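You operate a simulated robot arm through the tools that you are given. There is no shell and no other tool. Be economical: measure what you need, move in short steps, check, and stop when the job is done.

The job below is to be done with a simulated two-armed robot. You get a single attempt, and the scene is never put back.

JOB
Cap the leaking bottle, stand it in the SCRAP tray and wipe up.
Fine: steady it as you screw the cap on; wipe the oil mark off with the white rag; rag back. Set down upright: what you pick out. What is to be rubbed or washed off counts as gone when no trace of it is left.

The check looks at the end state, three seconds after you hand in, the way a careful person would. Anything else that was tipped, shoved, dropped, spilled or broken makes it a failure. Lids that push on must go on centred and level and be pressed home; caps that screw on are set level and turned clockwise until they are tight.

ROBOT AND FRAMES
Two 7-joint arms with fingered hands on one trunk, on a base that drives. Base frame: it is fixed to the floor where the robot stands at the start and does not move with it; the origin is under the middle of the robot, x ahead of it, y to its left, z up. Readings come in cm, rad, newtons and seconds.
The left shoulder is at the start at [18.3, 12.5, 112.6], the right one opposite. With the tool pointing down near the work surface each hand reaches from about 58 to 96 cm from the robot's upright axis, wherever it stands, measured 20 degrees to its own side. Places, roughly: oil mark [70, 20, 90]; scrap [60, 70, 90]. Payload 3.7 kg a hand.
The TCP of each hand is the grasp point between the finger pads, 2.5 cm short of the fingertips. In the tool frame z runs along the fingers and y along their closing line. The gripper opens to 8.8 cm. The gripper's body begins 2.9 cm behind the TCP. The gripper is a hand of 5 fingers: y runs from the thumb to the fingers, the wrist lies at [-1.3, -9.7, -16.2] in the tool frame, and closing takes about 1.5 s.
Orientation is told as [roll, pitch, yaw] about the base's x, y, z axes, in that order, counted from this pose: with the fingers straight down and the wrist toward the robot, the tool's x, y and z point along [0, 1, 0], [1, 0, 0] and [0, 0, -1] of the base frame.

CONTROLS
- The arms move only by the tool arm_command. It takes "left_moves", "right_moves" or both (then of equal length, played together; a hand with none holds still); each is a list that holds one entry, the list of rows, each a list of 6 numbers: the shift along the tool's x, y, z in units of 25 mm (1.0 is 25 mm), then the turn, a rotation vector about the tool's x, y, z in units of 8 degrees (1.0 is 8 degrees). In form: [[[dx, dy, dz, wx, wy, wz], ...]]. A call has 1 to 12 rows; each row shifts and turns the commanded pose from where the row before left it, along the tool's axes as they then stand. "left_jaw" and "right_jaw" are, for a hand that has rows, the finger opening in cm, from 0 to 8.8, set as the call begins (left out, the last holds). A call with a number of a shift or a turn outside -1 to 1 is refused whole. Rows are played at 5 a second. More than 5 cm and 0.15 rad between two rows, or a gripper value outside its range, and nothing of the call is played. A pose out of reach is approached as far as the arm can. The call stops where the force on the tool passes 40 N (or 10 N more than at its start, if that is more) or the arm is blocked; 0.2 s more then pass. The fingers move at their own pace (about 4.5 cm/s each) and stop on an object; they squeeze with about 31 N. The grip force told is the motor's: it shows also when the fingers shut on nothing. Time passes only in rows, and 0.2 s behind the last, so rows that do not move let the fingers close. The reply holds the time, the measured pose of the TCP, the force on the tool along the base axes, the opening and the grip force, in the units named above and with some noise, with the torque about the TCP (base axes, N m) and any sound that the robot's microphone picked up, and new pictures: "pictures" is both (left out), scene, wrist or none (wrist: the cameras of the hands that moved).
- Cameras (640 x 400 px; columns grow to the right, rows downward): "scene" is now at [29.12, 3.04, 128.11]; the picture's right is [0.33, -0.94, 0.00], its down [-0.38, -0.14, -0.91] and it looks along [0.86, 0.30, -0.41] (base axes); focal length 214 px, centre (320, 200). "left" rides on the left gripper at [-5.9, -7.9, -10.5] in its tool frame; the picture's right is [-0.73, -0.32, 0.61], its down [0.62, -0.68, 0.38] and it looks along [0.29, 0.66, 0.70] (tool axes); focal length 234 px, centre (320, 200). "right" rides on the right gripper at [5.9, -7.9, -10.5] in its tool frame; the picture's right is [-0.73, 0.32, -0.61], its down [-0.62, -0.68, 0.38] and it looks along [-0.29, 0.66, 0.70] (tool axes); focal length 234 px, centre (320, 200). There is no depth. A picture from a camera that has moved, and an enlarged one, comes with that camera's place and axes in the base frame and with its lens.
- lift_body(by): slides the trunk up (or, below 0, down) by that many cm; the arms and the scene camera ride with it, the base frame stays. It gives what a move gives, with no picture.
- base_move(legs): drives the robot by 1 to 6 legs, each [ahead, left, turn to the left] in cm, cm and rad, along the robot's own axes; the way and the turn of a leg run together, so that a leg with both is an arc; at most 150 cm and 3.142 rad a leg. The arms and the cameras ride along, it lands a little off, and it stops where it bumps. It gives what a move gives, and a new picture of the scene camera.
- finger_targets(index, middle, ring, little, thumb_bend, thumb_turn, hand): sets how far each is bent, from 0 (flat) to 1 (curled in); at 0.3 the hand is open as for a grip, at 0.7 the pads meet at the TCP. One left out holds its place. A second passes; each finger stops where it meets its share of the squeeze, and holds until it gets a number again. A gripper value or a shape takes the hand back. It gives what a move gives, with no picture; readings hold the bend of each and the force on index, middle, ring, little, thumb and palm. thumb_turn goes from beside the hand (0) to across from the fingers (1), as for a grip.
- set_grasp(shape, hand): the hand has 5 fingers and takes this shape, open, in about a second: jaw (thumb against the fingers, like two jaws); tri (thumb and two fingers); tip (a fingertip pinch); poke (one finger out to press); point (the index stretched); flat (the hand flat); cup (the hand cupped); fist (a fist). The gripper value then closes the fingers along that shape, each until it touches; the sizes above hold for jaw. It gives what a move gives, with no picture.
- aim_head(pan, tilt): turns the head with the scene camera to pan (to the left, within 1.396 rad either way) and tilt (down, from -0.506 to 1.204), counted from straight ahead of the robot. It gives what a move gives, and a new picture of the scene camera.
- enlarge(camera, box): a new picture of the part [left, top, right, bottom] of that camera's present view, enlarged. The clock stands still meanwhile.
- job_done(): hands the job in; it is judged then, once.

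Go step by step. Nothing tells you exact positions but the pictures and the camera data: compare them with the known pose of the tool, close in by small moves and look again before you grip or let go. The budget is 120 turns and 260 pictures, counting those below and the enlarged ones. Unless the task says otherwise, let go and move clear before handing in.

The tools are called after ">>>" as a command line: name --argument value ..., lists and objects as JSON in quotes. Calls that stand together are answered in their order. arm_command: Moves the arms, as the interface text tells. Its arguments: {"type":"object","properties":{"left_moves":{"type":"array"},"left_jaw":{"type":"number"},"right_moves":{"type":"array"},"right_jaw":{"type":"number"},"pictures":{"type":"string","enum":["both","scene","wrist","none"]}},"required":[]} The other tools are called the same way: lift_body (by) slides the trunk up or down; set_grasp (shape, hand) gives the hand a shape; finger_targets (index, middle, ring, little, thumb_bend, thumb_turn, hand) moves the fingers one by one; base_move (legs) drives the base; aim_head (pan, tilt) turns the head that bears the scene camera; enlarge (camera, box) takes an enlarged picture of a part of a camera's view; job_done () hands the job in.

At the start:

```text
time_s: 0.0
left_tcp_pos: [45.17, 39.15, 126.86]
left_ee_rot: [-0.001, 0.0, 0.001]
left_wrist_force: [-0.3, 0.2, 0.4]
left_torque: [-0.02, -0.04, 0.0]
left_opening: 8.78
left_grip_force: 0.0
left_shape: jaw
left_bend: [0.3, 0.3, 0.3, 0.3, 0.3, 0.98]
left_finger forces: [0.1, 0.0, 0.1, 0.0, 0.0, 0.1]
right_tcp_pos: [49.5, -5.26, 122.39]
right_ee_rot: [-0.001, 0.0, 0.0]
right_wrist_force: [-0.6, 0.5, 0.1]
right_torque: [0.02, -0.01, 0.02]
right_opening: 8.79
right_grip_force: 0.1
right_shape: jaw
right_bend: [0.3, 0.3, 0.3, 0.3, 0.3, 0.98]
right_finger forces: [0.1, 0.0, 0.0, 0.0, 0.0, 0.0]
trunk travel left (down, up): [-15.0, 26.5]
robot x, y, heading: [0.33, -0.14, 0.001]
head pan, tilt: [0.34, 0.419]
```

scene: 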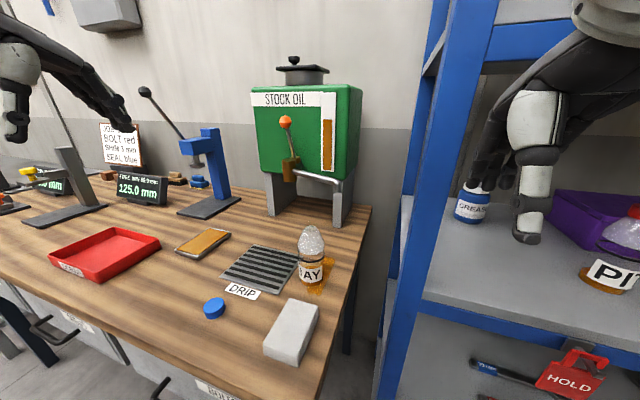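
right: 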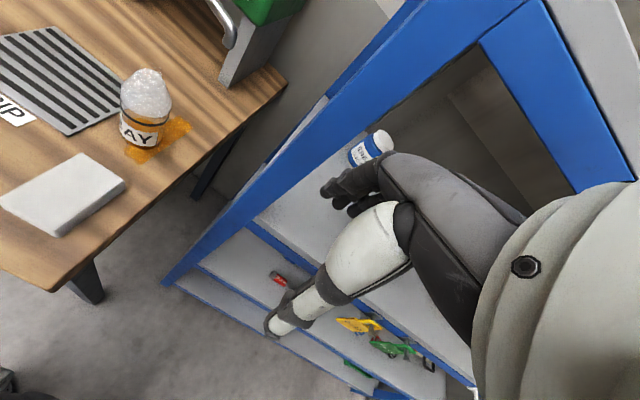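
left: 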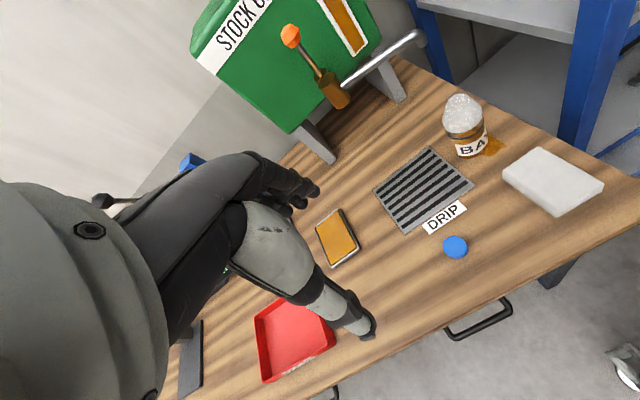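

I see a bottle labelled BAY beside an oil patch, a blue cap, a white block (perhaps the rag) and a red tray to the left. I'll enlarge to read the details.

>>> enlarge --camera "scene" --box '[190, 210, 350, 370]'

>>> enlarge --camera "scene" --box '[0, 120, 240, 320]'

>>> enlarge --camera "scene" --box '[440, 170, 640, 400]'

>>> enlarge --camera "left" --box '[380, 60, 620, 280]'

```text
2.50 times, centred on (270, 290) of scene
camera zoom: at [29.12, 3.04, 128.11], right [0.33, -0.94, 0.0], down [-0.38, -0.14, -0.91], along [0.86, 0.3, -0.41], focal length 536 px, centre (445, -25)
```

zoom: 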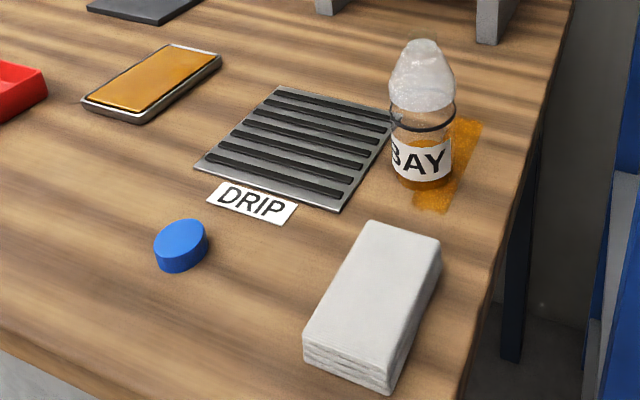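

```text
2.00 times, centred on (120, 220) of scene
camera zoom: at [29.12, 3.04, 128.11], right [0.33, -0.94, 0.0], down [-0.38, -0.14, -0.91], along [0.86, 0.3, -0.41], focal length 429 px, centre (720, 160)
```

zoom: 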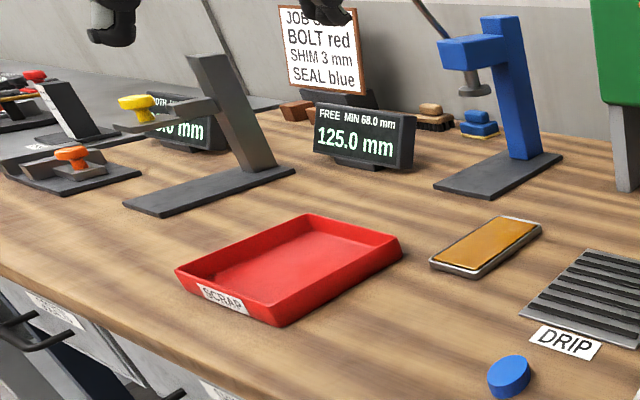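

```text
1.74 times, centred on (540, 285) of scene
camera zoom: at [29.12, 3.04, 128.11], right [0.33, -0.94, 0.0], down [-0.38, -0.14, -0.91], along [0.86, 0.3, -0.41], focal length 373 px, centre (-63, 52)
```

zoom: 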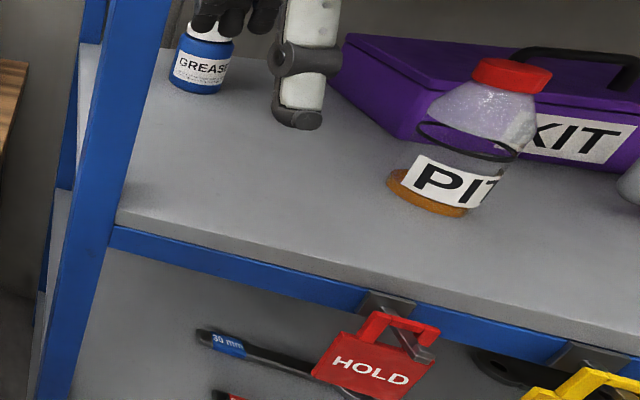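

```text
1.82 times, centred on (500, 170) of left
camera zoom: at [37.22, 33.32, 137.39], right [-0.32, -0.73, -0.61], down [-0.68, 0.62, -0.38], along [0.66, 0.29, -0.7], focal length 426 px, centre (-7, 254)
```

zoom: 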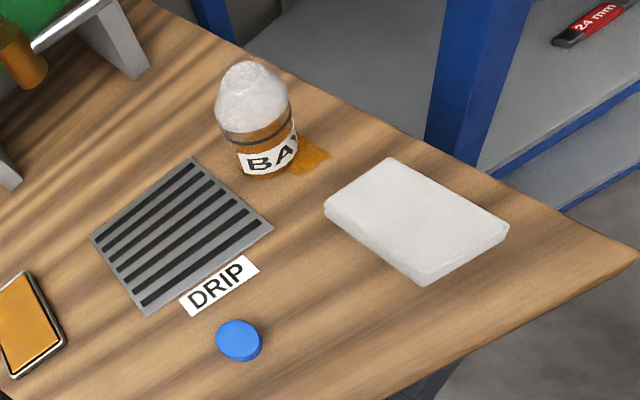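

The BAY bottle stands at about (64.6, 17.5) in the oil mark and is about 14.5 cm tall. The blue cap is near (51, 33) and the folded rag near (51, 15.5). I'll look closer at the mouth and cap.

>>> enlarge --camera "scene" --box '[285, 215, 345, 300]'

>>> enlarge --camera "scene" --box '[195, 285, 235, 325]'

>>> enlarge --camera "right" --box '[90, 50, 210, 170]'

>>> aim_head --pan 0.25 --tilt 0.8

```text
4.71 times, centred on (315, 258) of scene
camera zoom: at [29.12, 3.04, 128.11], right [0.33, -0.94, 0.0], down [-0.38, -0.14, -0.91], along [0.86, 0.3, -0.41], focal length 1009 px, centre (344, -71)
```

zoom: 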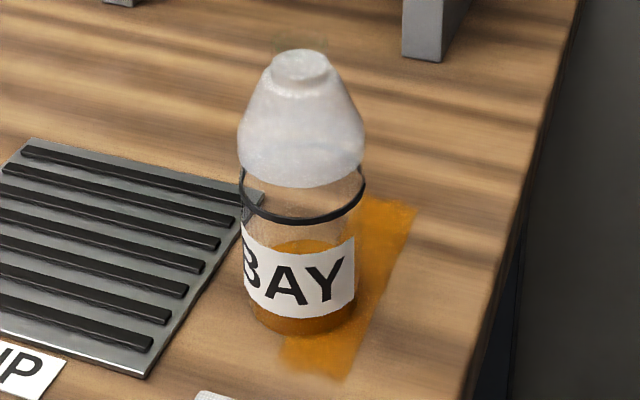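

```text
10.00 times, centred on (215, 305) of scene
camera zoom: at [29.12, 3.04, 128.11], right [0.33, -0.94, 0.0], down [-0.38, -0.14, -0.91], along [0.86, 0.3, -0.41], focal length 2145 px, centre (1370, -850)
```

zoom: 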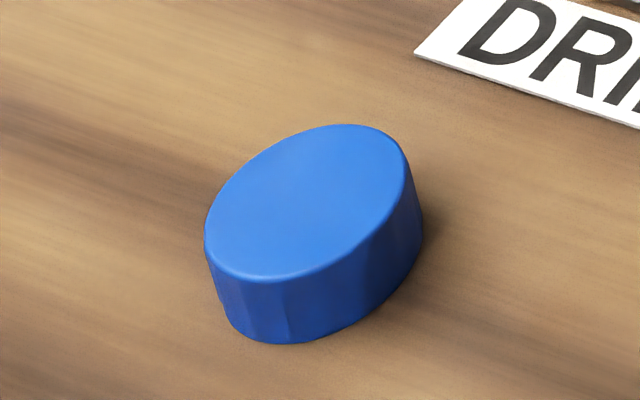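

```text
3.33 times, centred on (150, 110) of right
camera zoom: at [41.65, 0.7, 133.06], right [0.32, -0.73, 0.61], down [-0.68, -0.62, -0.38], along [0.66, -0.29, -0.7], focal length 781 px, centre (887, 500)
```

zoom: 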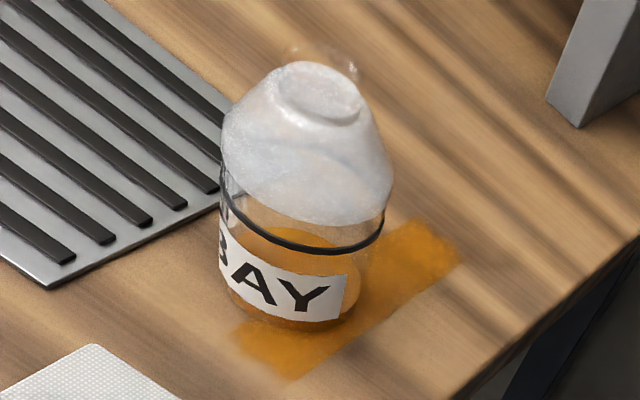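

```text
time_s: 0.8
left_tcp_pos: [45.08, 39.09, 126.95]
left_ee_rot: [0.002, 0.0, 0.0]
left_wrist_force: [-0.8, -0.1, -0.7]
left_torque: [0.01, 0.02, -0.01]
left_opening: 8.8
left_grip_force: 0.1
left_shape: jaw
left_bend: [0.3, 0.3, 0.3, 0.3, 0.3, 0.98]
left_finger forces: [0.0, 0.1, 0.0, 0.0, 0.0, 0.1]
right_tcp_pos: [49.39, -5.18, 122.31]
right_ee_rot: [0.0, 0.0, 0.0]
right_wrist_force: [-0.1, 0.0, 0.4]
right_torque: [0.04, -0.03, 0.05]
right_opening: 8.77
right_grip_force: 0.1
right_shape: jaw
right_bend: [0.3, 0.3, 0.3, 0.3, 0.3, 0.98]
right_finger forces: [0.1, 0.1, 0.1, 0.1, 0.1, 0.1]
trunk travel left (down, up): [-15.0, 26.5]
robot x, y, heading: [0.07, -0.21, -0.0]
head pan, tilt: [0.25, 0.799]
camera scene: at [28.23, 1.96, 124.78], right [0.25, -0.97, 0.0], down [-0.69, -0.18, -0.7], along [0.68, 0.17, -0.72], focal length 214 px, centre (320, 200)
```

scene: 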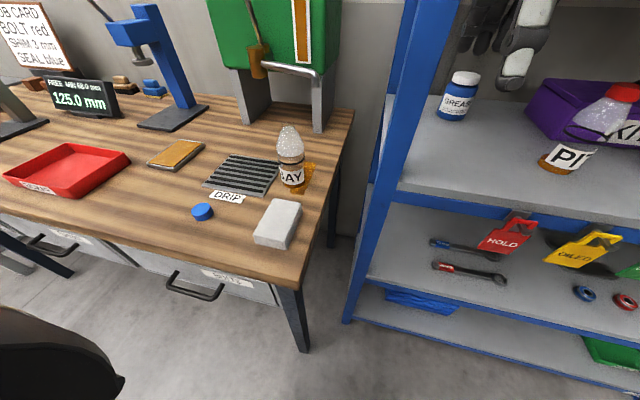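

The cap lies top up, about 4.2 cm across and 2 cm high, and the bottle has a clear neck about 3 cm wide. I'll bring the left hand above the cap first.

>>> arm_command --left_moves '[[[-0.25, 0.25, 1, 0, 0, 0], [-0.25, 0.25, 1, 0, 0, 0], [-0.25, 0.25, 1, 0, 0, 0], [-0.25, 0.25, 1, 0, 0, 0], [-0.25, 0.25, 1, 0, 0, 0], [-0.25, 0.25, 1, 0, 0, 0], [-0.25, 0.25, 1, 0, 0, 0], [-0.25, 0.25, 1, 0, 0, 0], [-0.25, 0.25, 1, 0, 0, 0], [-0.25, 0.25, 1, 0, 0, 0]]]'

```text
time_s: 3.0
left_tcp_pos: [51.36, 33.02, 101.93]
left_ee_rot: [-0.001, 0.0, 0.0]
left_wrist_force: [-0.4, -0.4, 0.1]
left_torque: [0.01, 0.02, -0.02]
left_opening: 8.77
left_grip_force: 0.1
left_shape: jaw
left_bend: [0.3, 0.3, 0.3, 0.3, 0.3, 0.98]
left_finger forces: [0.0, 0.1, 0.1, 0.0, 0.0, 0.0]
right_tcp_pos: [49.47, -5.31, 122.47]
right_ee_rot: [0.001, 0.001, 0.0]
right_wrist_force: [-0.1, -0.4, -0.2]
right_torque: [-0.02, 0.0, -0.01]
right_opening: 8.79
right_grip_force: 0.1
right_shape: jaw
right_bend: [0.3, 0.3, 0.3, 0.3, 0.3, 0.98]
right_finger forces: [0.0, 0.0, 0.1, 0.0, 0.0, 0.0]
trunk travel left (down, up): [-15.0, 26.5]
robot x, y, heading: [0.02, 0.22, -0.0]
head pan, tilt: [0.25, 0.799]
camera scene: at [28.25, 1.96, 124.76], right [0.25, -0.97, 0.0], down [-0.69, -0.18, -0.7], along [0.68, 0.17, -0.72], focal length 214 px, centre (320, 200)
camera left: at [43.51, 27.17, 112.39], right [-0.32, -0.73, -0.61], down [-0.68, 0.62, -0.38], along [0.66, 0.29, -0.7], focal length 234 px, centre (320, 200)
```

scene: 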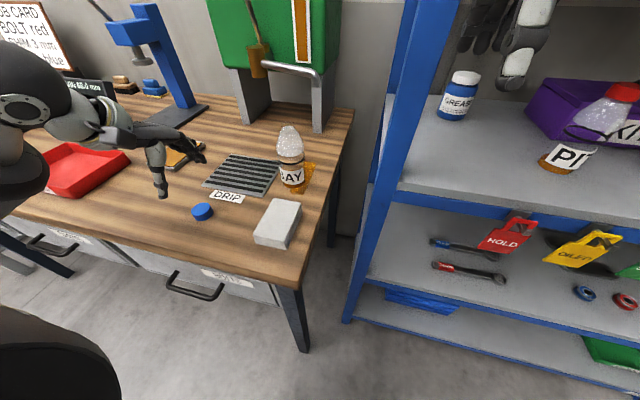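
left: 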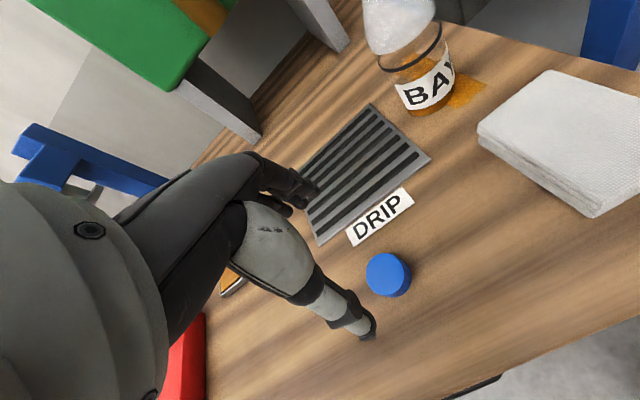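

The cap centre reads about (51.0, 33.1), with its top near z 91.5. I'm lowering the open left hand around it.

>>> arm_command --left_moves '[[[0, -0.14, 1, 0, 0, 0], [0, 0, 1, 0, 0, 0], [0, 0, 1, 0, 0, 0], [0, 0, 0.4, 0, 0, 0], [0, 0, 0, 0, 0, 0]]]'

>>> enlarge --camera "left" --box '[240, 140, 440, 360]'

>>> enlarge --camera "scene" --box '[120, 120, 260, 250]'

```text
time_s: 4.2
left_tcp_pos: [51.02, 32.86, 93.41]
left_ee_rot: [0.0, 0.0, 0.0]
left_wrist_force: [0.1, 0.0, 0.5]
left_torque: [-0.02, -0.01, -0.04]
left_opening: 8.79
left_grip_force: 0.2
left_shape: jaw
left_bend: [0.3, 0.3, 0.3, 0.3, 0.3, 0.98]
left_finger forces: [0.1, 0.0, 0.0, 0.0, 0.1, 0.1]
right_tcp_pos: [49.51, -5.35, 122.41]
right_ee_rot: [-0.001, 0.0, 0.0]
right_wrist_force: [-0.1, -0.1, 0.3]
right_torque: [0.0, 0.01, -0.01]
right_opening: 8.78
right_grip_force: 0.0
right_shape: jaw
right_bend: [0.3, 0.3, 0.3, 0.3, 0.3, 0.98]
right_finger forces: [0.1, 0.0, 0.0, 0.0, 0.0, 0.0]
trunk travel left (down, up): [-15.0, 26.5]
robot x, y, heading: [0.11, -0.02, 0.001]
head pan, tilt: [0.25, 0.799]
camera scene: at [28.23, 1.95, 124.77], right [0.25, -0.97, 0.0], down [-0.69, -0.18, -0.7], along [0.68, 0.17, -0.72], focal length 214 px, centre (320, 200)
camera left: at [43.12, 27.11, 103.89], right [-0.32, -0.73, -0.61], down [-0.68, 0.62, -0.38], along [0.66, 0.29, -0.7], focal length 234 px, centre (320, 200)
```

scene: 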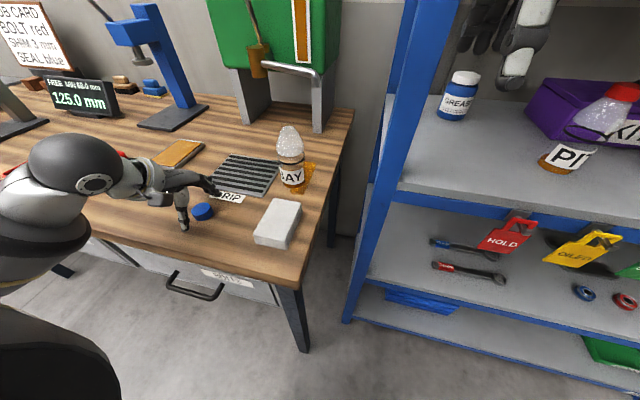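
left: 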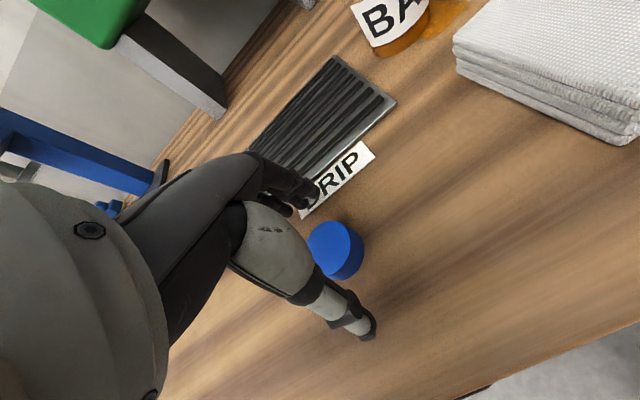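

```text
1.82 times, centred on (340, 250) of left
camera zoom: at [43.12, 27.11, 103.89], right [-0.32, -0.73, -0.61], down [-0.68, 0.62, -0.38], along [0.66, 0.29, -0.7], focal length 426 px, centre (284, 109)
```

zoom: 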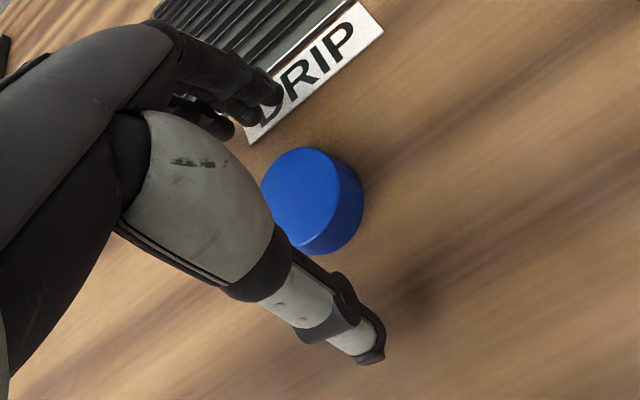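

```text
3.08 times, centred on (190, 185) of scene
camera zoom: at [28.23, 1.95, 124.77], right [0.25, -0.97, 0.0], down [-0.69, -0.18, -0.7], along [0.68, 0.17, -0.72], focal length 660 px, centre (720, 246)
```

zoom: 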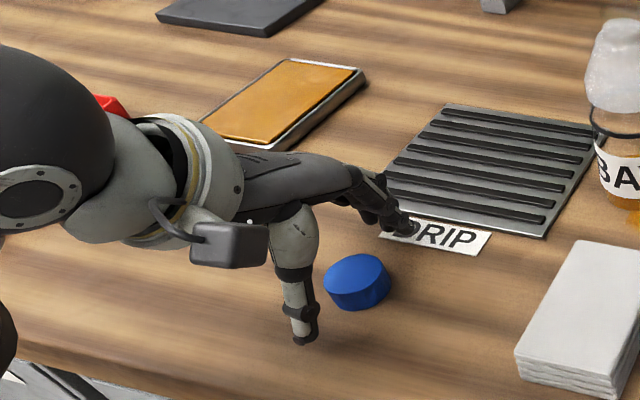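

The cap sits straight under the TCP, between thumb and fingers. I'll go slightly lower and close.

>>> arm_command --left_moves '[[[0, 0, 0.2, 0, 0, 0], [0, 0, 0, 0, 0, 0]]]' --pictures "none"

>>> arm_command --left_moves '[[[0, 0, 0, 0, 0, 0], [0, 0, 0, 0, 0, 0], [0, 0, 0, 0, 0, 0], [0, 0, 0, 0, 0, 0], [0, 0, 0, 0, 0, 0], [0, 0, 0, 0, 0, 0], [0, 0, 0, 0, 0, 0], [0, 0, 0, 0, 0, 0]]]' --left_jaw 3.5

>>> enlarge --camera "scene" --box '[120, 120, 260, 250]'

```text
time_s: 4.8
left_tcp_pos: [50.98, 33.01, 92.86]
left_ee_rot: [0.0, 0.0, 0.0]
left_wrist_force: [0.0, 0.7, 0.5]
left_torque: [0.01, 0.01, 0.01]
left_opening: 8.76
left_grip_force: 0.1
left_shape: jaw
left_bend: [0.3, 0.3, 0.3, 0.3, 0.3, 0.98]
left_finger forces: [0.0, 0.1, 0.1, 0.1, 0.0, 0.1]
right_tcp_pos: [49.52, -5.32, 122.42]
right_ee_rot: [0.0, -0.001, 0.001]
right_wrist_force: [-1.5, 0.7, -0.3]
right_torque: [0.0, -0.01, 0.02]
right_opening: 8.76
right_grip_force: 0.0
right_shape: jaw
right_bend: [0.3, 0.3, 0.3, 0.3, 0.3, 0.98]
right_finger forces: [0.1, 0.0, 0.0, 0.0, 0.0, 0.0]
trunk travel left (down, up): [-15.0, 26.5]
robot x, y, heading: [-0.09, 0.13, 0.003]
head pan, tilt: [0.25, 0.799]
```

```text
time_s: 6.7
left_tcp_pos: [51.04, 33.02, 92.87]
left_ee_rot: [0.001, 0.0, 0.0]
left_wrist_force: [-0.6, 0.4, 0.2]
left_torque: [0.01, -0.04, 0.01]
left_opening: 3.56
left_grip_force: 0.0
left_shape: jaw
left_bend: [0.74, 0.49, 0.46, 0.43, 0.72, 1.0]
left_finger forces: [0.0, 0.0, 0.0, 0.0, 0.1, 0.0]
right_tcp_pos: [49.39, -5.38, 122.44]
right_ee_rot: [0.002, 0.0, 0.0]
right_wrist_force: [-0.3, 0.5, 0.0]
right_torque: [0.01, 0.02, -0.03]
right_opening: 8.79
right_grip_force: 0.1
right_shape: jaw
right_bend: [0.3, 0.3, 0.3, 0.3, 0.3, 0.98]
right_finger forces: [0.1, 0.0, 0.0, 0.0, 0.1, 0.0]
trunk travel left (down, up): [-15.0, 26.5]
robot x, y, heading: [0.08, 0.1, -0.004]
head pan, tilt: [0.25, 0.799]
camera scene: at [28.23, 1.95, 124.77], right [0.25, -0.97, 0.0], down [-0.69, -0.18, -0.7], along [0.68, 0.17, -0.72], focal length 214 px, centre (320, 200)
camera left: at [43.13, 27.11, 103.37], right [-0.32, -0.73, -0.61], down [-0.68, 0.62, -0.38], along [0.66, 0.29, -0.7], focal length 234 px, centre (320, 200)
```

scene: 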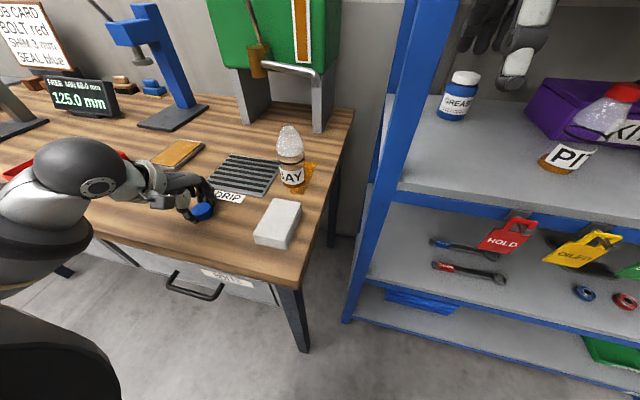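
left: 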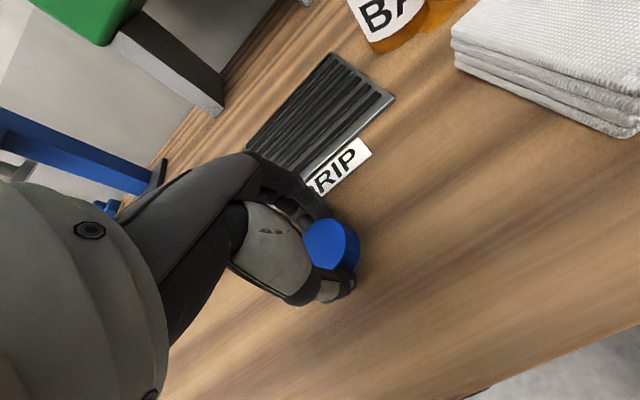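

```text
3.08 times, centred on (190, 185) of scene
camera zoom: at [28.23, 1.95, 124.77], right [0.25, -0.97, 0.0], down [-0.69, -0.18, -0.7], along [0.68, 0.17, -0.72], focal length 660 px, centre (720, 246)
```

zoom: 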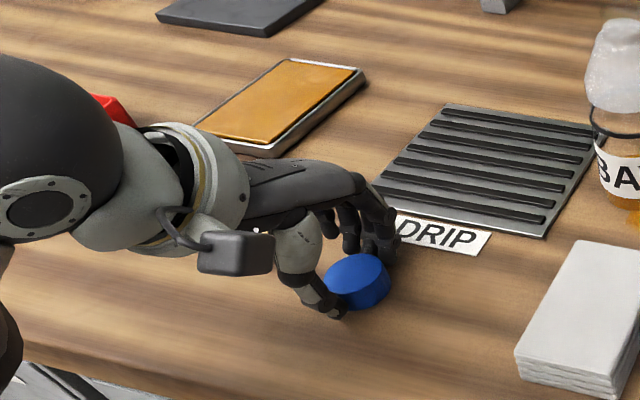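

No contact at 3.56 cm, and the cap still looks enclosed. I'm closing further.

>>> arm_command --left_moves '[[[0, 0, 0, 0, 0, 0], [0, 0, 0, 0, 0, 0], [0, 0, 0, 0, 0, 0], [0, 0, 0, 0, 0, 0], [0, 0, 0, 0, 0, 0]]]' --left_jaw 1.5 --pictures "wrist"

>>> enlarge --camera "scene" --box '[150, 160, 240, 240]'

```text
time_s: 7.8
left_tcp_pos: [51.1, 33.05, 92.85]
left_ee_rot: [0.001, -0.002, 0.0]
left_wrist_force: [-0.3, 0.1, -1.1]
left_torque: [0.0, -0.01, -0.01]
left_opening: 2.74
left_grip_force: 30.9
left_shape: jaw
left_bend: [0.74, 0.52, 0.59, 0.56, 0.75, 1.0]
left_finger forces: [15.6, 10.6, 0.0, 0.0, 25.0, 0.0]
right_tcp_pos: [49.4, -5.24, 122.55]
right_ee_rot: [0.0, 0.0, 0.0]
right_wrist_force: [0.2, -0.4, -0.2]
right_torque: [0.02, -0.01, 0.0]
right_opening: 8.78
right_grip_force: 0.1
right_shape: jaw
right_bend: [0.3, 0.3, 0.3, 0.3, 0.3, 0.98]
right_finger forces: [0.0, 0.0, 0.0, 0.1, 0.1, 0.1]
trunk travel left (down, up): [-15.0, 26.5]
robot x, y, heading: [0.23, 0.0, 0.004]
head pan, tilt: [0.25, 0.799]
camera left: at [43.13, 27.11, 103.37], right [-0.32, -0.73, -0.61], down [-0.68, 0.62, -0.38], along [0.66, 0.29, -0.7], focal length 234 px, centre (320, 200)
```

left: 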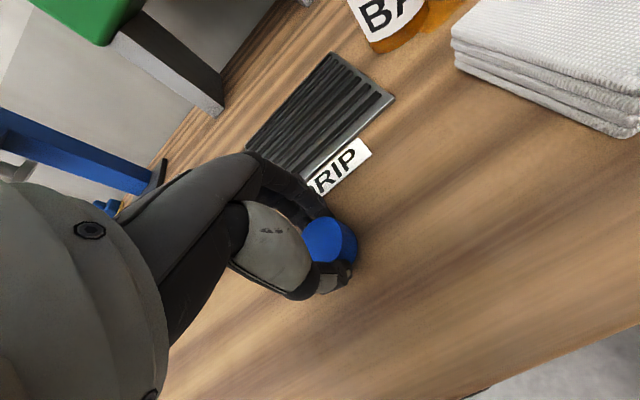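

```text
5.00 times, centred on (195, 200) of scene
camera zoom: at [28.23, 1.95, 124.77], right [0.25, -0.97, 0.0], down [-0.69, -0.18, -0.7], along [0.68, 0.17, -0.72], focal length 1072 px, centre (945, 200)
```

zoom: 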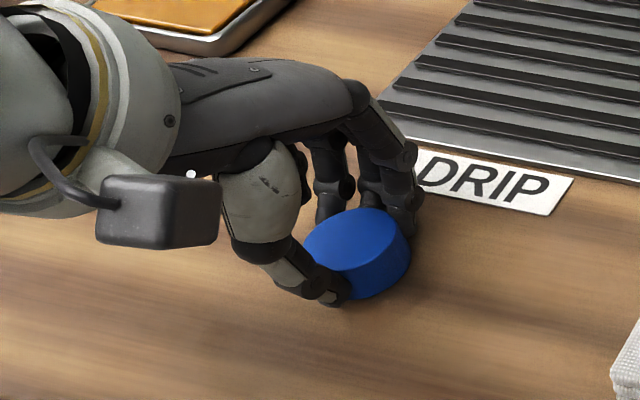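

The index, middle finger and thumb hold the cap at about 31 N. I'll lift a little and check that it sits level.

>>> arm_command --left_moves '[[[0, 0, -0.5, 0, 0, 0], [0, 0, -1, 0, 0, 0], [0, 0, -1, 0, 0, 0], [0, 0, -1, 0, 0, 0], [0, 0, -1, 0, 0, 0]]]' --pictures "wrist"

>>> enlarge --camera "scene" --box '[130, 120, 250, 220]'

>>> enlarge --camera "left" --box '[250, 170, 410, 330]'

```text
time_s: 9.1
left_tcp_pos: [50.91, 32.85, 104.18]
left_ee_rot: [0.002, 0.0, -0.001]
left_wrist_force: [-0.2, -0.3, 0.1]
left_torque: [0.0, 0.02, 0.0]
left_opening: 2.75
left_grip_force: 31.3
left_shape: jaw
left_bend: [0.74, 0.52, 0.59, 0.56, 0.75, 1.0]
left_finger forces: [15.5, 10.8, 0.1, 0.0, 25.0, 0.1]
right_tcp_pos: [49.53, -5.31, 122.51]
right_ee_rot: [0.0, 0.0, -0.001]
right_wrist_force: [1.1, 0.6, 0.3]
right_torque: [0.0, 0.03, 0.0]
right_opening: 8.79
right_grip_force: 0.1
right_shape: jaw
right_bend: [0.3, 0.3, 0.3, 0.3, 0.3, 0.98]
right_finger forces: [0.0, 0.0, 0.0, 0.0, 0.0, 0.0]
trunk travel left (down, up): [-15.0, 26.5]
robot x, y, heading: [-0.21, 0.18, -0.002]
head pan, tilt: [0.25, 0.799]
camera left: at [42.97, 27.04, 114.67], right [-0.32, -0.73, -0.61], down [-0.68, 0.62, -0.38], along [0.66, 0.29, -0.7], focal length 234 px, centre (320, 200)
```

left: 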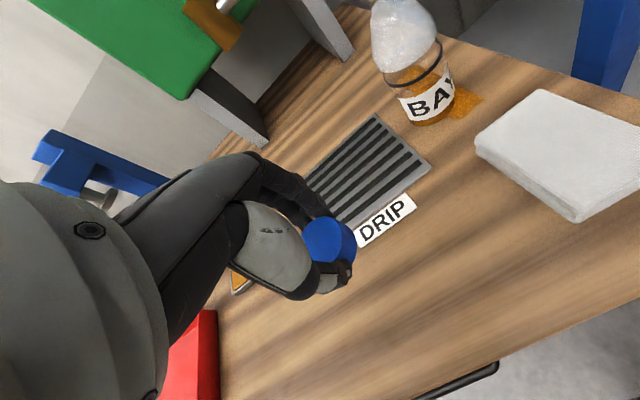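

```text
4.00 times, centred on (190, 170) of scene
camera zoom: at [28.2, 1.94, 124.78], right [0.25, -0.97, 0.0], down [-0.69, -0.18, -0.7], along [0.68, 0.17, -0.72], focal length 858 px, centre (840, 320)
```

zoom: 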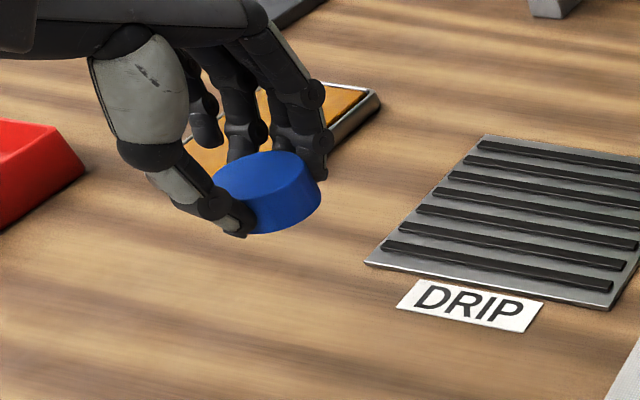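

```text
2.50 times, centred on (330, 250) of left
camera zoom: at [42.97, 27.04, 114.67], right [-0.32, -0.73, -0.61], down [-0.68, 0.62, -0.38], along [0.66, 0.29, -0.7], focal length 585 px, centre (295, 75)
```

zoom: 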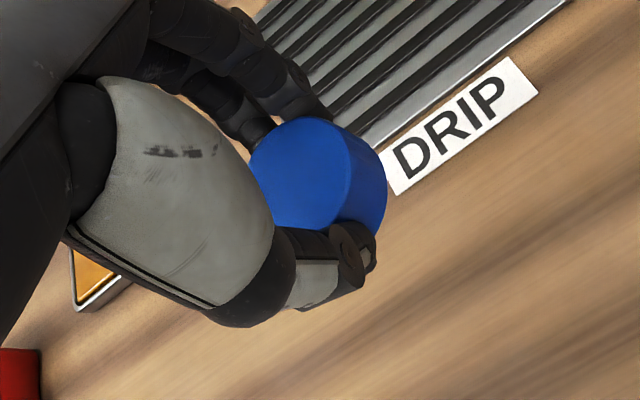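

The cap is held level, but the shelf post near (64, -4) leaves little room for the right hand to grip the bottle. I'll swap roles: set the cap down at about (50, 25), hold the bottle from the left with the left hand, and screw with the right.

>>> arm_command --left_moves '[[[-0.8, -0.1, 0, 0, 0, 0], [-0.8, -0.1, 0, 0, 0, 0], [-0.8, -0.1, 0, 0, 0, 0], [-0.74, -0.06, 0, 0, 0, 0], [0, 0, 1, 0, 0, 0], [0, 0, 1, 0, 0, 0], [0, 0, 1, 0, 0, 0], [0, 0, 1, 0, 0, 0], [0, 0, 0.4, 0, 0, 0], [0, 0, 0.1, 0, 0, 0], [0, 0, 0, 0, 0, 0]]]' --pictures "none"

>>> enlarge --camera "scene" --box '[160, 150, 280, 250]'

```text
time_s: 11.4
left_tcp_pos: [52.27, 25.86, 93.53]
left_ee_rot: [-0.002, 0.002, 0.0]
left_wrist_force: [1.0, -0.6, -0.3]
left_torque: [-0.01, 0.0, 0.01]
left_opening: 2.74
left_grip_force: 30.7
left_shape: jaw
left_bend: [0.74, 0.52, 0.59, 0.56, 0.75, 1.0]
left_finger forces: [15.4, 11.2, 0.1, 0.1, 25.0, 0.0]
left hand out of reach, approached as far as the arm can: row 3, 4, 5, 6
right_tcp_pos: [49.43, -5.23, 122.53]
right_ee_rot: [-0.001, -0.001, 0.002]
right_wrist_force: [-0.7, -0.2, -0.2]
right_torque: [0.0, 0.02, 0.03]
right_opening: 8.76
right_grip_force: 0.1
right_shape: jaw
right_bend: [0.3, 0.3, 0.3, 0.3, 0.3, 0.98]
right_finger forces: [0.0, 0.2, 0.0, 0.1, 0.0, 0.1]
trunk travel left (down, up): [-15.0, 26.5]
robot x, y, heading: [0.12, -0.34, 0.003]
head pan, tilt: [0.25, 0.799]
```

```text
4.00 times, centred on (220, 200) of scene
camera zoom: at [28.22, 1.95, 124.77], right [0.25, -0.97, 0.0], down [-0.69, -0.18, -0.7], along [0.68, 0.17, -0.72], focal length 858 px, centre (720, 200)
```

zoom: 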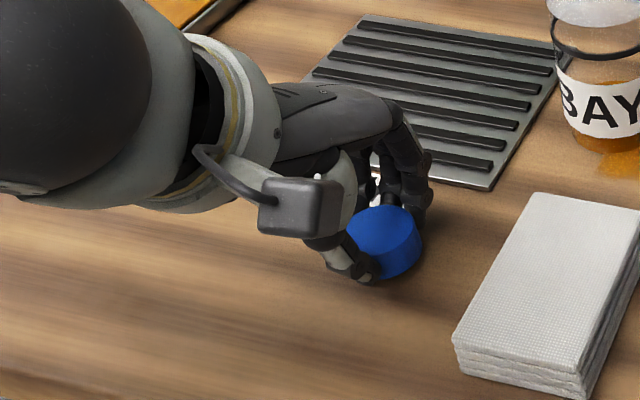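

The arm stopped a bit farther out, at about (52.3, 25.9), which is clear wood. I'll lower the last few mm, release and go up.

>>> arm_command --left_moves '[[[0, 0, 0.24, 0, 0, 0], [0, 0, 0, 0, 0, 0]]]' --pictures "none"

>>> arm_command --left_moves '[[[0, 0, 0, 0, 0, 0], [0, 0, 0, 0, 0, 0], [0, 0, 0, 0, 0, 0], [0, 0, 0, 0, 0, 0], [0, 0, 0, 0, 0, 0], [0, 0, 0, 0, 0, 0], [0, 0, 0, 0, 0, 0]]]' --left_jaw 8.8 --pictures "wrist"

>>> enlarge --camera "scene" --box '[160, 150, 280, 250]'

```text
time_s: 12.1
left_tcp_pos: [52.36, 25.65, 92.95]
left_ee_rot: [0.0, 0.0, 0.002]
left_wrist_force: [-0.8, -0.4, -0.8]
left_torque: [0.02, -0.02, 0.0]
left_opening: 2.71
left_grip_force: 31.3
left_shape: jaw
left_bend: [0.74, 0.52, 0.59, 0.56, 0.75, 1.0]
left_finger forces: [15.4, 11.1, 0.0, 0.1, 25.1, 0.0]
right_tcp_pos: [49.38, -5.32, 122.38]
right_ee_rot: [0.0, 0.001, -0.001]
right_wrist_force: [0.7, 0.4, -0.2]
right_torque: [-0.02, -0.05, -0.04]
right_opening: 8.74
right_grip_force: 0.1
right_shape: jaw
right_bend: [0.3, 0.3, 0.3, 0.3, 0.3, 0.98]
right_finger forces: [0.0, 0.0, 0.0, 0.0, 0.1, 0.0]
trunk travel left (down, up): [-15.0, 26.5]
robot x, y, heading: [-0.01, 0.1, 0.005]
head pan, tilt: [0.25, 0.799]
```

```text
time_s: 13.7
left_tcp_pos: [52.24, 25.72, 92.8]
left_ee_rot: [0.0, -0.001, 0.0]
left_wrist_force: [0.5, -0.9, 0.5]
left_torque: [0.0, 0.01, -0.01]
left_opening: 8.79
left_grip_force: 0.1
left_shape: jaw
left_bend: [0.3, 0.3, 0.3, 0.3, 0.3, 0.98]
left_finger forces: [0.1, 0.0, 0.0, 0.0, 0.1, 0.0]
right_tcp_pos: [49.46, -5.33, 122.68]
right_ee_rot: [-0.001, 0.001, 0.001]
right_wrist_force: [1.1, 0.4, 0.4]
right_torque: [-0.01, 0.01, 0.03]
right_opening: 8.74
right_grip_force: 0.1
right_shape: jaw
right_bend: [0.3, 0.3, 0.3, 0.3, 0.3, 0.98]
right_finger forces: [0.1, 0.0, 0.0, 0.0, 0.1, 0.1]
trunk travel left (down, up): [-15.0, 26.5]
robot x, y, heading: [0.05, 0.49, 0.001]
head pan, tilt: [0.25, 0.799]
camera left: at [44.36, 19.9, 103.37], right [-0.32, -0.73, -0.61], down [-0.68, 0.62, -0.38], along [0.66, 0.29, -0.7], focal length 234 px, centre (320, 200)
```

left: 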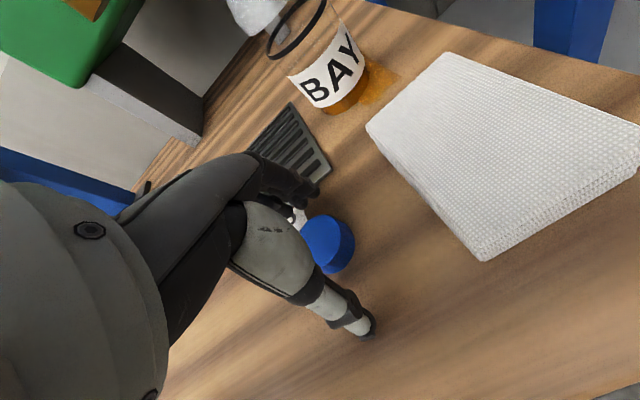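

```text
4.00 times, centred on (220, 200) of scene
camera zoom: at [28.23, 1.95, 124.77], right [0.25, -0.97, 0.0], down [-0.69, -0.18, -0.7], along [0.68, 0.17, -0.72], focal length 858 px, centre (720, 200)
```

zoom: 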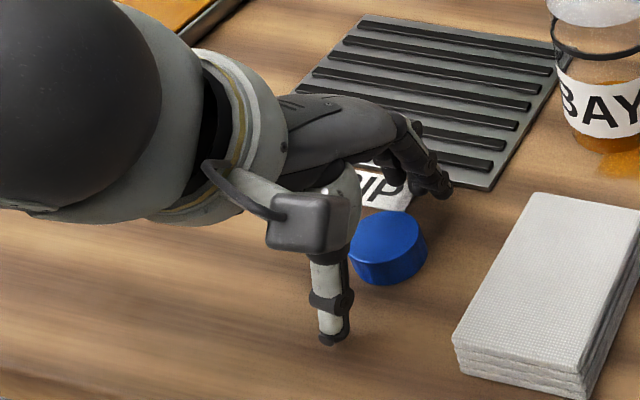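

The cap stands at about (52.6, 25.9). I'm retreating the left hand up and outward, then turning it to point right-forward for the bottle grip.

>>> arm_command --left_moves '[[[0, 0, -1, 0, 0, 0], [0, 0, -1, 0, 0, 0], [0.8, 0.35, -1, 0, 0, 0], [0.8, 0.35, -1, 0, 0, 0], [0.8, 0.35, -1, 0, 0, 0], [0.8, 0.35, -1, 0, 0, 0], [0.8, 0.35, 0, 0, 0, 0], [0.8, 0.35, 0, 0, 0, 0], [0.9, 0.5, 0, 0, 0, 0]]]' --pictures "none"

>>> arm_command --left_moves '[[[0, 0, 0, 0, -0.95, 0], [0, 0, 0, 0, -0.95, 0], [0, 0, 0, 0, -0.95, 0], [0, 0, 0, 0, -0.95, 0], [0, 0, 0, 0, -0.95, 0], [0, 0, 0, 0, -0.95, 0], [0, 0, 0, 0, -0.95, 0], [0, 0, 0, 0, -0.95, 0], [0, 0, 0, 0, -0.95, 0], [0, 0, 0, 0, -0.95, 0], [0, 0, 0, 0, -0.95, 0], [0, 0, 0, 0, -0.8, 0]]]' --pictures "scene"

```text
time_s: 15.7
left_tcp_pos: [58.72, 40.44, 107.91]
left_ee_rot: [0.001, 0.0, 0.0]
left_wrist_force: [0.9, -0.1, -0.5]
left_torque: [0.01, -0.04, -0.01]
left_opening: 8.76
left_grip_force: 0.1
left_shape: jaw
left_bend: [0.3, 0.3, 0.3, 0.3, 0.3, 0.98]
left_finger forces: [0.0, 0.1, 0.1, 0.0, 0.1, 0.0]
right_tcp_pos: [49.47, -5.36, 122.48]
right_ee_rot: [0.0, -0.001, 0.0]
right_wrist_force: [0.2, 0.2, 0.4]
right_torque: [0.04, 0.0, -0.02]
right_opening: 8.77
right_grip_force: 0.1
right_shape: jaw
right_bend: [0.3, 0.3, 0.3, 0.3, 0.3, 0.98]
right_finger forces: [0.1, 0.0, 0.0, 0.0, 0.0, 0.1]
trunk travel left (down, up): [-15.0, 26.5]
robot x, y, heading: [0.26, 0.06, -0.003]
head pan, tilt: [0.25, 0.799]
```

```text
time_s: 18.2
left_tcp_pos: [58.74, 40.08, 107.95]
left_ee_rot: [-1.575, -0.001, -0.001]
left_wrist_force: [0.2, 0.0, -0.5]
left_torque: [0.01, 0.01, 0.01]
left_opening: 8.77
left_grip_force: 0.0
left_shape: jaw
left_bend: [0.3, 0.3, 0.3, 0.3, 0.3, 0.98]
left_finger forces: [0.1, 0.0, 0.1, 0.0, 0.1, 0.0]
right_tcp_pos: [49.45, -5.29, 122.52]
right_ee_rot: [0.0, 0.002, 0.0]
right_wrist_force: [0.0, 0.3, 0.5]
right_torque: [0.0, 0.01, -0.03]
right_opening: 8.78
right_grip_force: 0.1
right_shape: jaw
right_bend: [0.3, 0.3, 0.3, 0.3, 0.3, 0.98]
right_finger forces: [0.1, 0.0, 0.1, 0.0, 0.0, 0.0]
trunk travel left (down, up): [-15.0, 26.5]
robot x, y, heading: [0.01, -0.1, -0.001]
head pan, tilt: [0.25, 0.799]
camera scene: at [28.25, 1.95, 124.77], right [0.25, -0.97, 0.0], down [-0.69, -0.18, -0.7], along [0.68, 0.17, -0.72], focal length 214 px, centre (320, 200)
```

scene: 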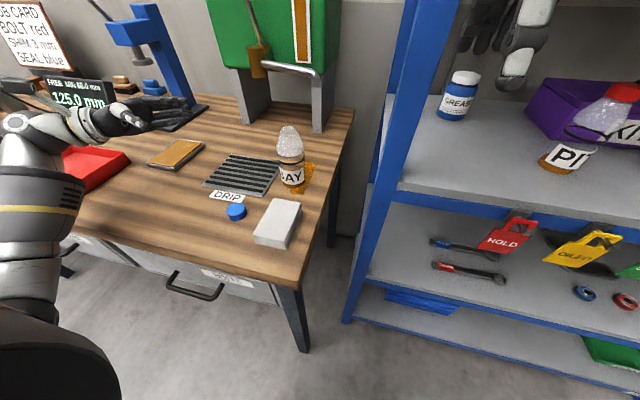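

The left hand is turned and parked clear. Next the right hand moves above the cap with a positive yaw.

>>> arm_command --right_moves '[[[1, 0.1, 0.5, 0, 0, 0], [1, 0.1, 0.5, 0, 0, 0], [1, 0.1, 0.5, 0, 0, 0], [1, 0.1, 0.5, 0, 0, 0], [1, 0.1, 0.5, 0, 0, 0], [1, 0.1, 0.5, 0, 0, 0], [1, 0.1, 0.5, 0, 0, 0], [1, 0.1, 0.5, 0, 0, 0], [1, 0.1, 0.5, 0, 0, 0], [1, 0.1, 0.5, 0, 0, 0], [1, 0.1, 0.5, 0, 0, 0], [1, 0.1, 0.5, 0, 0, 0]]]' --pictures "none"

>>> arm_command --right_moves '[[[0.1, 0, 0.3, 0, 0, -1], [0.1, 0, 0.3, 0, 0, -1], [0.1, 0, 0.3, 0, 0, -1], [0, 0, 0.3, 0, 0, -1], [0, 0, 0.3, 0, 0, -1]]]'

```text
time_s: 20.9
left_tcp_pos: [58.71, 40.03, 107.89]
left_ee_rot: [-1.573, 0.0, 0.002]
left_wrist_force: [0.6, 0.7, 0.6]
left_torque: [0.01, -0.04, 0.01]
left_opening: 8.75
left_grip_force: 0.0
left_shape: jaw
left_bend: [0.3, 0.3, 0.3, 0.3, 0.3, 0.98]
left_finger forces: [0.0, 0.1, 0.0, 0.1, 0.0, 0.0]
right_tcp_pos: [52.48, 24.73, 107.52]
right_ee_rot: [0.0, 0.0, 0.0]
right_wrist_force: [0.2, 0.1, -0.3]
right_torque: [-0.04, -0.01, 0.03]
right_opening: 8.78
right_grip_force: 0.0
right_shape: jaw
right_bend: [0.3, 0.3, 0.3, 0.3, 0.3, 0.98]
right_finger forces: [0.1, 0.0, 0.0, 0.0, 0.0, 0.0]
trunk travel left (down, up): [-15.0, 26.5]
robot x, y, heading: [-0.07, 0.15, 0.0]
head pan, tilt: [0.25, 0.799]
```

```text
time_s: 22.1
left_tcp_pos: [58.77, 40.13, 107.85]
left_ee_rot: [-1.57, -0.001, 0.001]
left_wrist_force: [-0.5, -0.3, -0.5]
left_torque: [0.04, 0.0, -0.01]
left_opening: 8.77
left_grip_force: 0.0
left_shape: jaw
left_bend: [0.3, 0.3, 0.3, 0.3, 0.3, 0.98]
left_finger forces: [0.0, 0.0, 0.1, 0.0, 0.0, 0.0]
right_tcp_pos: [52.32, 25.43, 103.74]
right_ee_rot: [0.001, -0.001, 0.699]
right_wrist_force: [0.3, -0.1, 0.2]
right_torque: [0.02, -0.04, -0.03]
right_opening: 8.74
right_grip_force: 0.0
right_shape: jaw
right_bend: [0.3, 0.3, 0.3, 0.3, 0.3, 0.98]
right_finger forces: [0.0, 0.1, 0.1, 0.0, 0.0, 0.1]
trunk travel left (down, up): [-15.0, 26.5]
robot x, y, heading: [-0.19, 0.04, 0.002]
head pan, tilt: [0.25, 0.799]
camera scene: at [28.26, 1.94, 124.76], right [0.25, -0.97, 0.0], down [-0.69, -0.18, -0.7], along [0.68, 0.17, -0.72], focal length 214 px, centre (320, 200)
camera right: at [42.7, 24.98, 114.25], right [0.71, -0.35, 0.61], down [-0.12, -0.92, -0.38], along [0.69, 0.2, -0.7], focal length 234 px, centre (320, 200)
```

scene: 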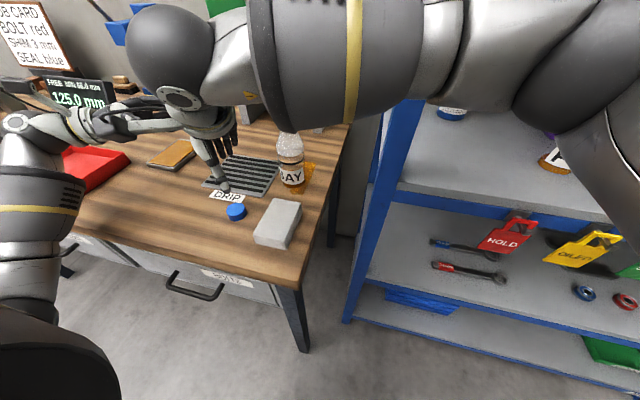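
right: 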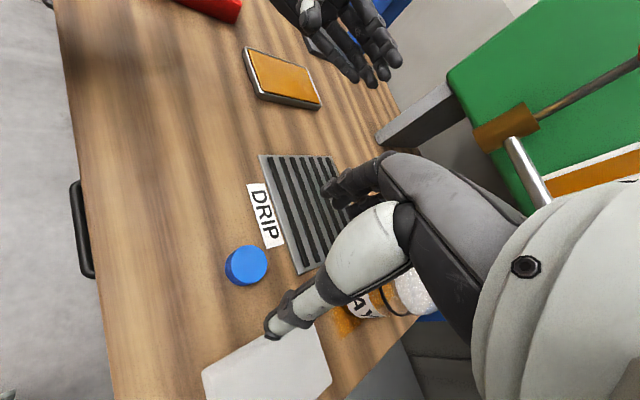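

The cap is confirmed at (52.6, 26.05). I'll partly close the jaw to clear the grid, centre and descend.

>>> arm_command --right_moves '[[[0.12, 0.24, 0, 0, 0, 0], [0, 0, 1, 0, 0, 0], [0, 0, 1, 0, 0, 0], [0, 0, 1, 0, 0, 0], [0, 0, 1, 0, 0, 0], [0, 0, 0.1, 0, 0, 0], [0, 0, 0, 0, 0, 0]]]' --right_jaw 6.6 --pictures "wrist"

>>> enlarge --camera "right" --box '[200, 150, 440, 350]'

>>> enlarge --camera "scene" --box '[170, 110, 310, 240]'

```text
time_s: 23.6
left_tcp_pos: [58.8, 40.12, 107.9]
left_ee_rot: [-1.573, 0.001, 0.0]
left_wrist_force: [-0.3, 0.2, -0.6]
left_torque: [-0.01, -0.02, 0.01]
left_opening: 8.77
left_grip_force: 0.0
left_shape: jaw
left_bend: [0.3, 0.3, 0.3, 0.3, 0.3, 0.98]
left_finger forces: [0.0, 0.0, 0.0, 0.1, 0.0, 0.1]
right_tcp_pos: [52.71, 25.96, 93.54]
right_ee_rot: [0.001, 0.0, 0.699]
right_wrist_force: [-0.5, -0.6, 0.2]
right_torque: [-0.02, -0.02, 0.03]
right_opening: 6.61
right_grip_force: 0.0
right_shape: jaw
right_bend: [0.27, 0.35, 0.32, 0.34, 0.54, 0.99]
right_finger forces: [0.0, 0.1, 0.0, 0.0, 0.0, 0.1]
trunk travel left (down, up): [-15.0, 26.5]
robot x, y, heading: [-0.28, -0.03, 0.005]
head pan, tilt: [0.25, 0.799]
camera right: at [42.92, 25.58, 104.13], right [0.71, -0.35, 0.61], down [-0.12, -0.92, -0.38], along [0.69, 0.2, -0.7], focal length 234 px, centre (320, 200)
```

right: 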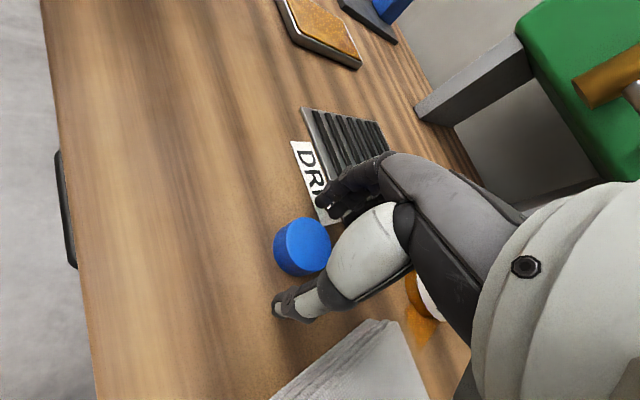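

```text
2.00 times, centred on (320, 250) of right
camera zoom: at [42.92, 25.58, 104.13], right [0.71, -0.35, 0.61], down [-0.12, -0.92, -0.38], along [0.69, 0.2, -0.7], focal length 468 px, centre (320, 100)
```

zoom: 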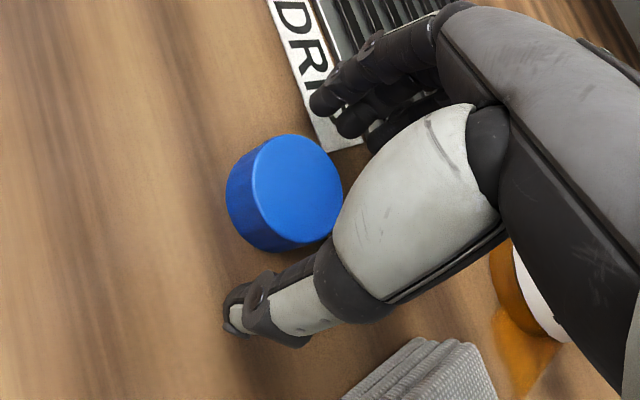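

```text
3.08 times, centred on (240, 175) of scene
camera zoom: at [28.23, 1.95, 124.77], right [0.25, -0.97, 0.0], down [-0.69, -0.18, -0.7], along [0.68, 0.17, -0.72], focal length 660 px, centre (566, 277)
```

zoom: 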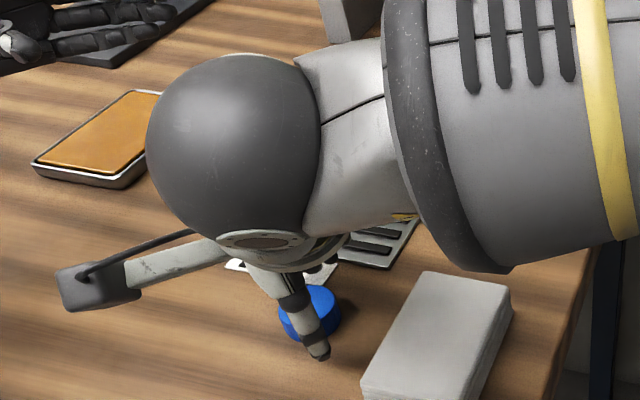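

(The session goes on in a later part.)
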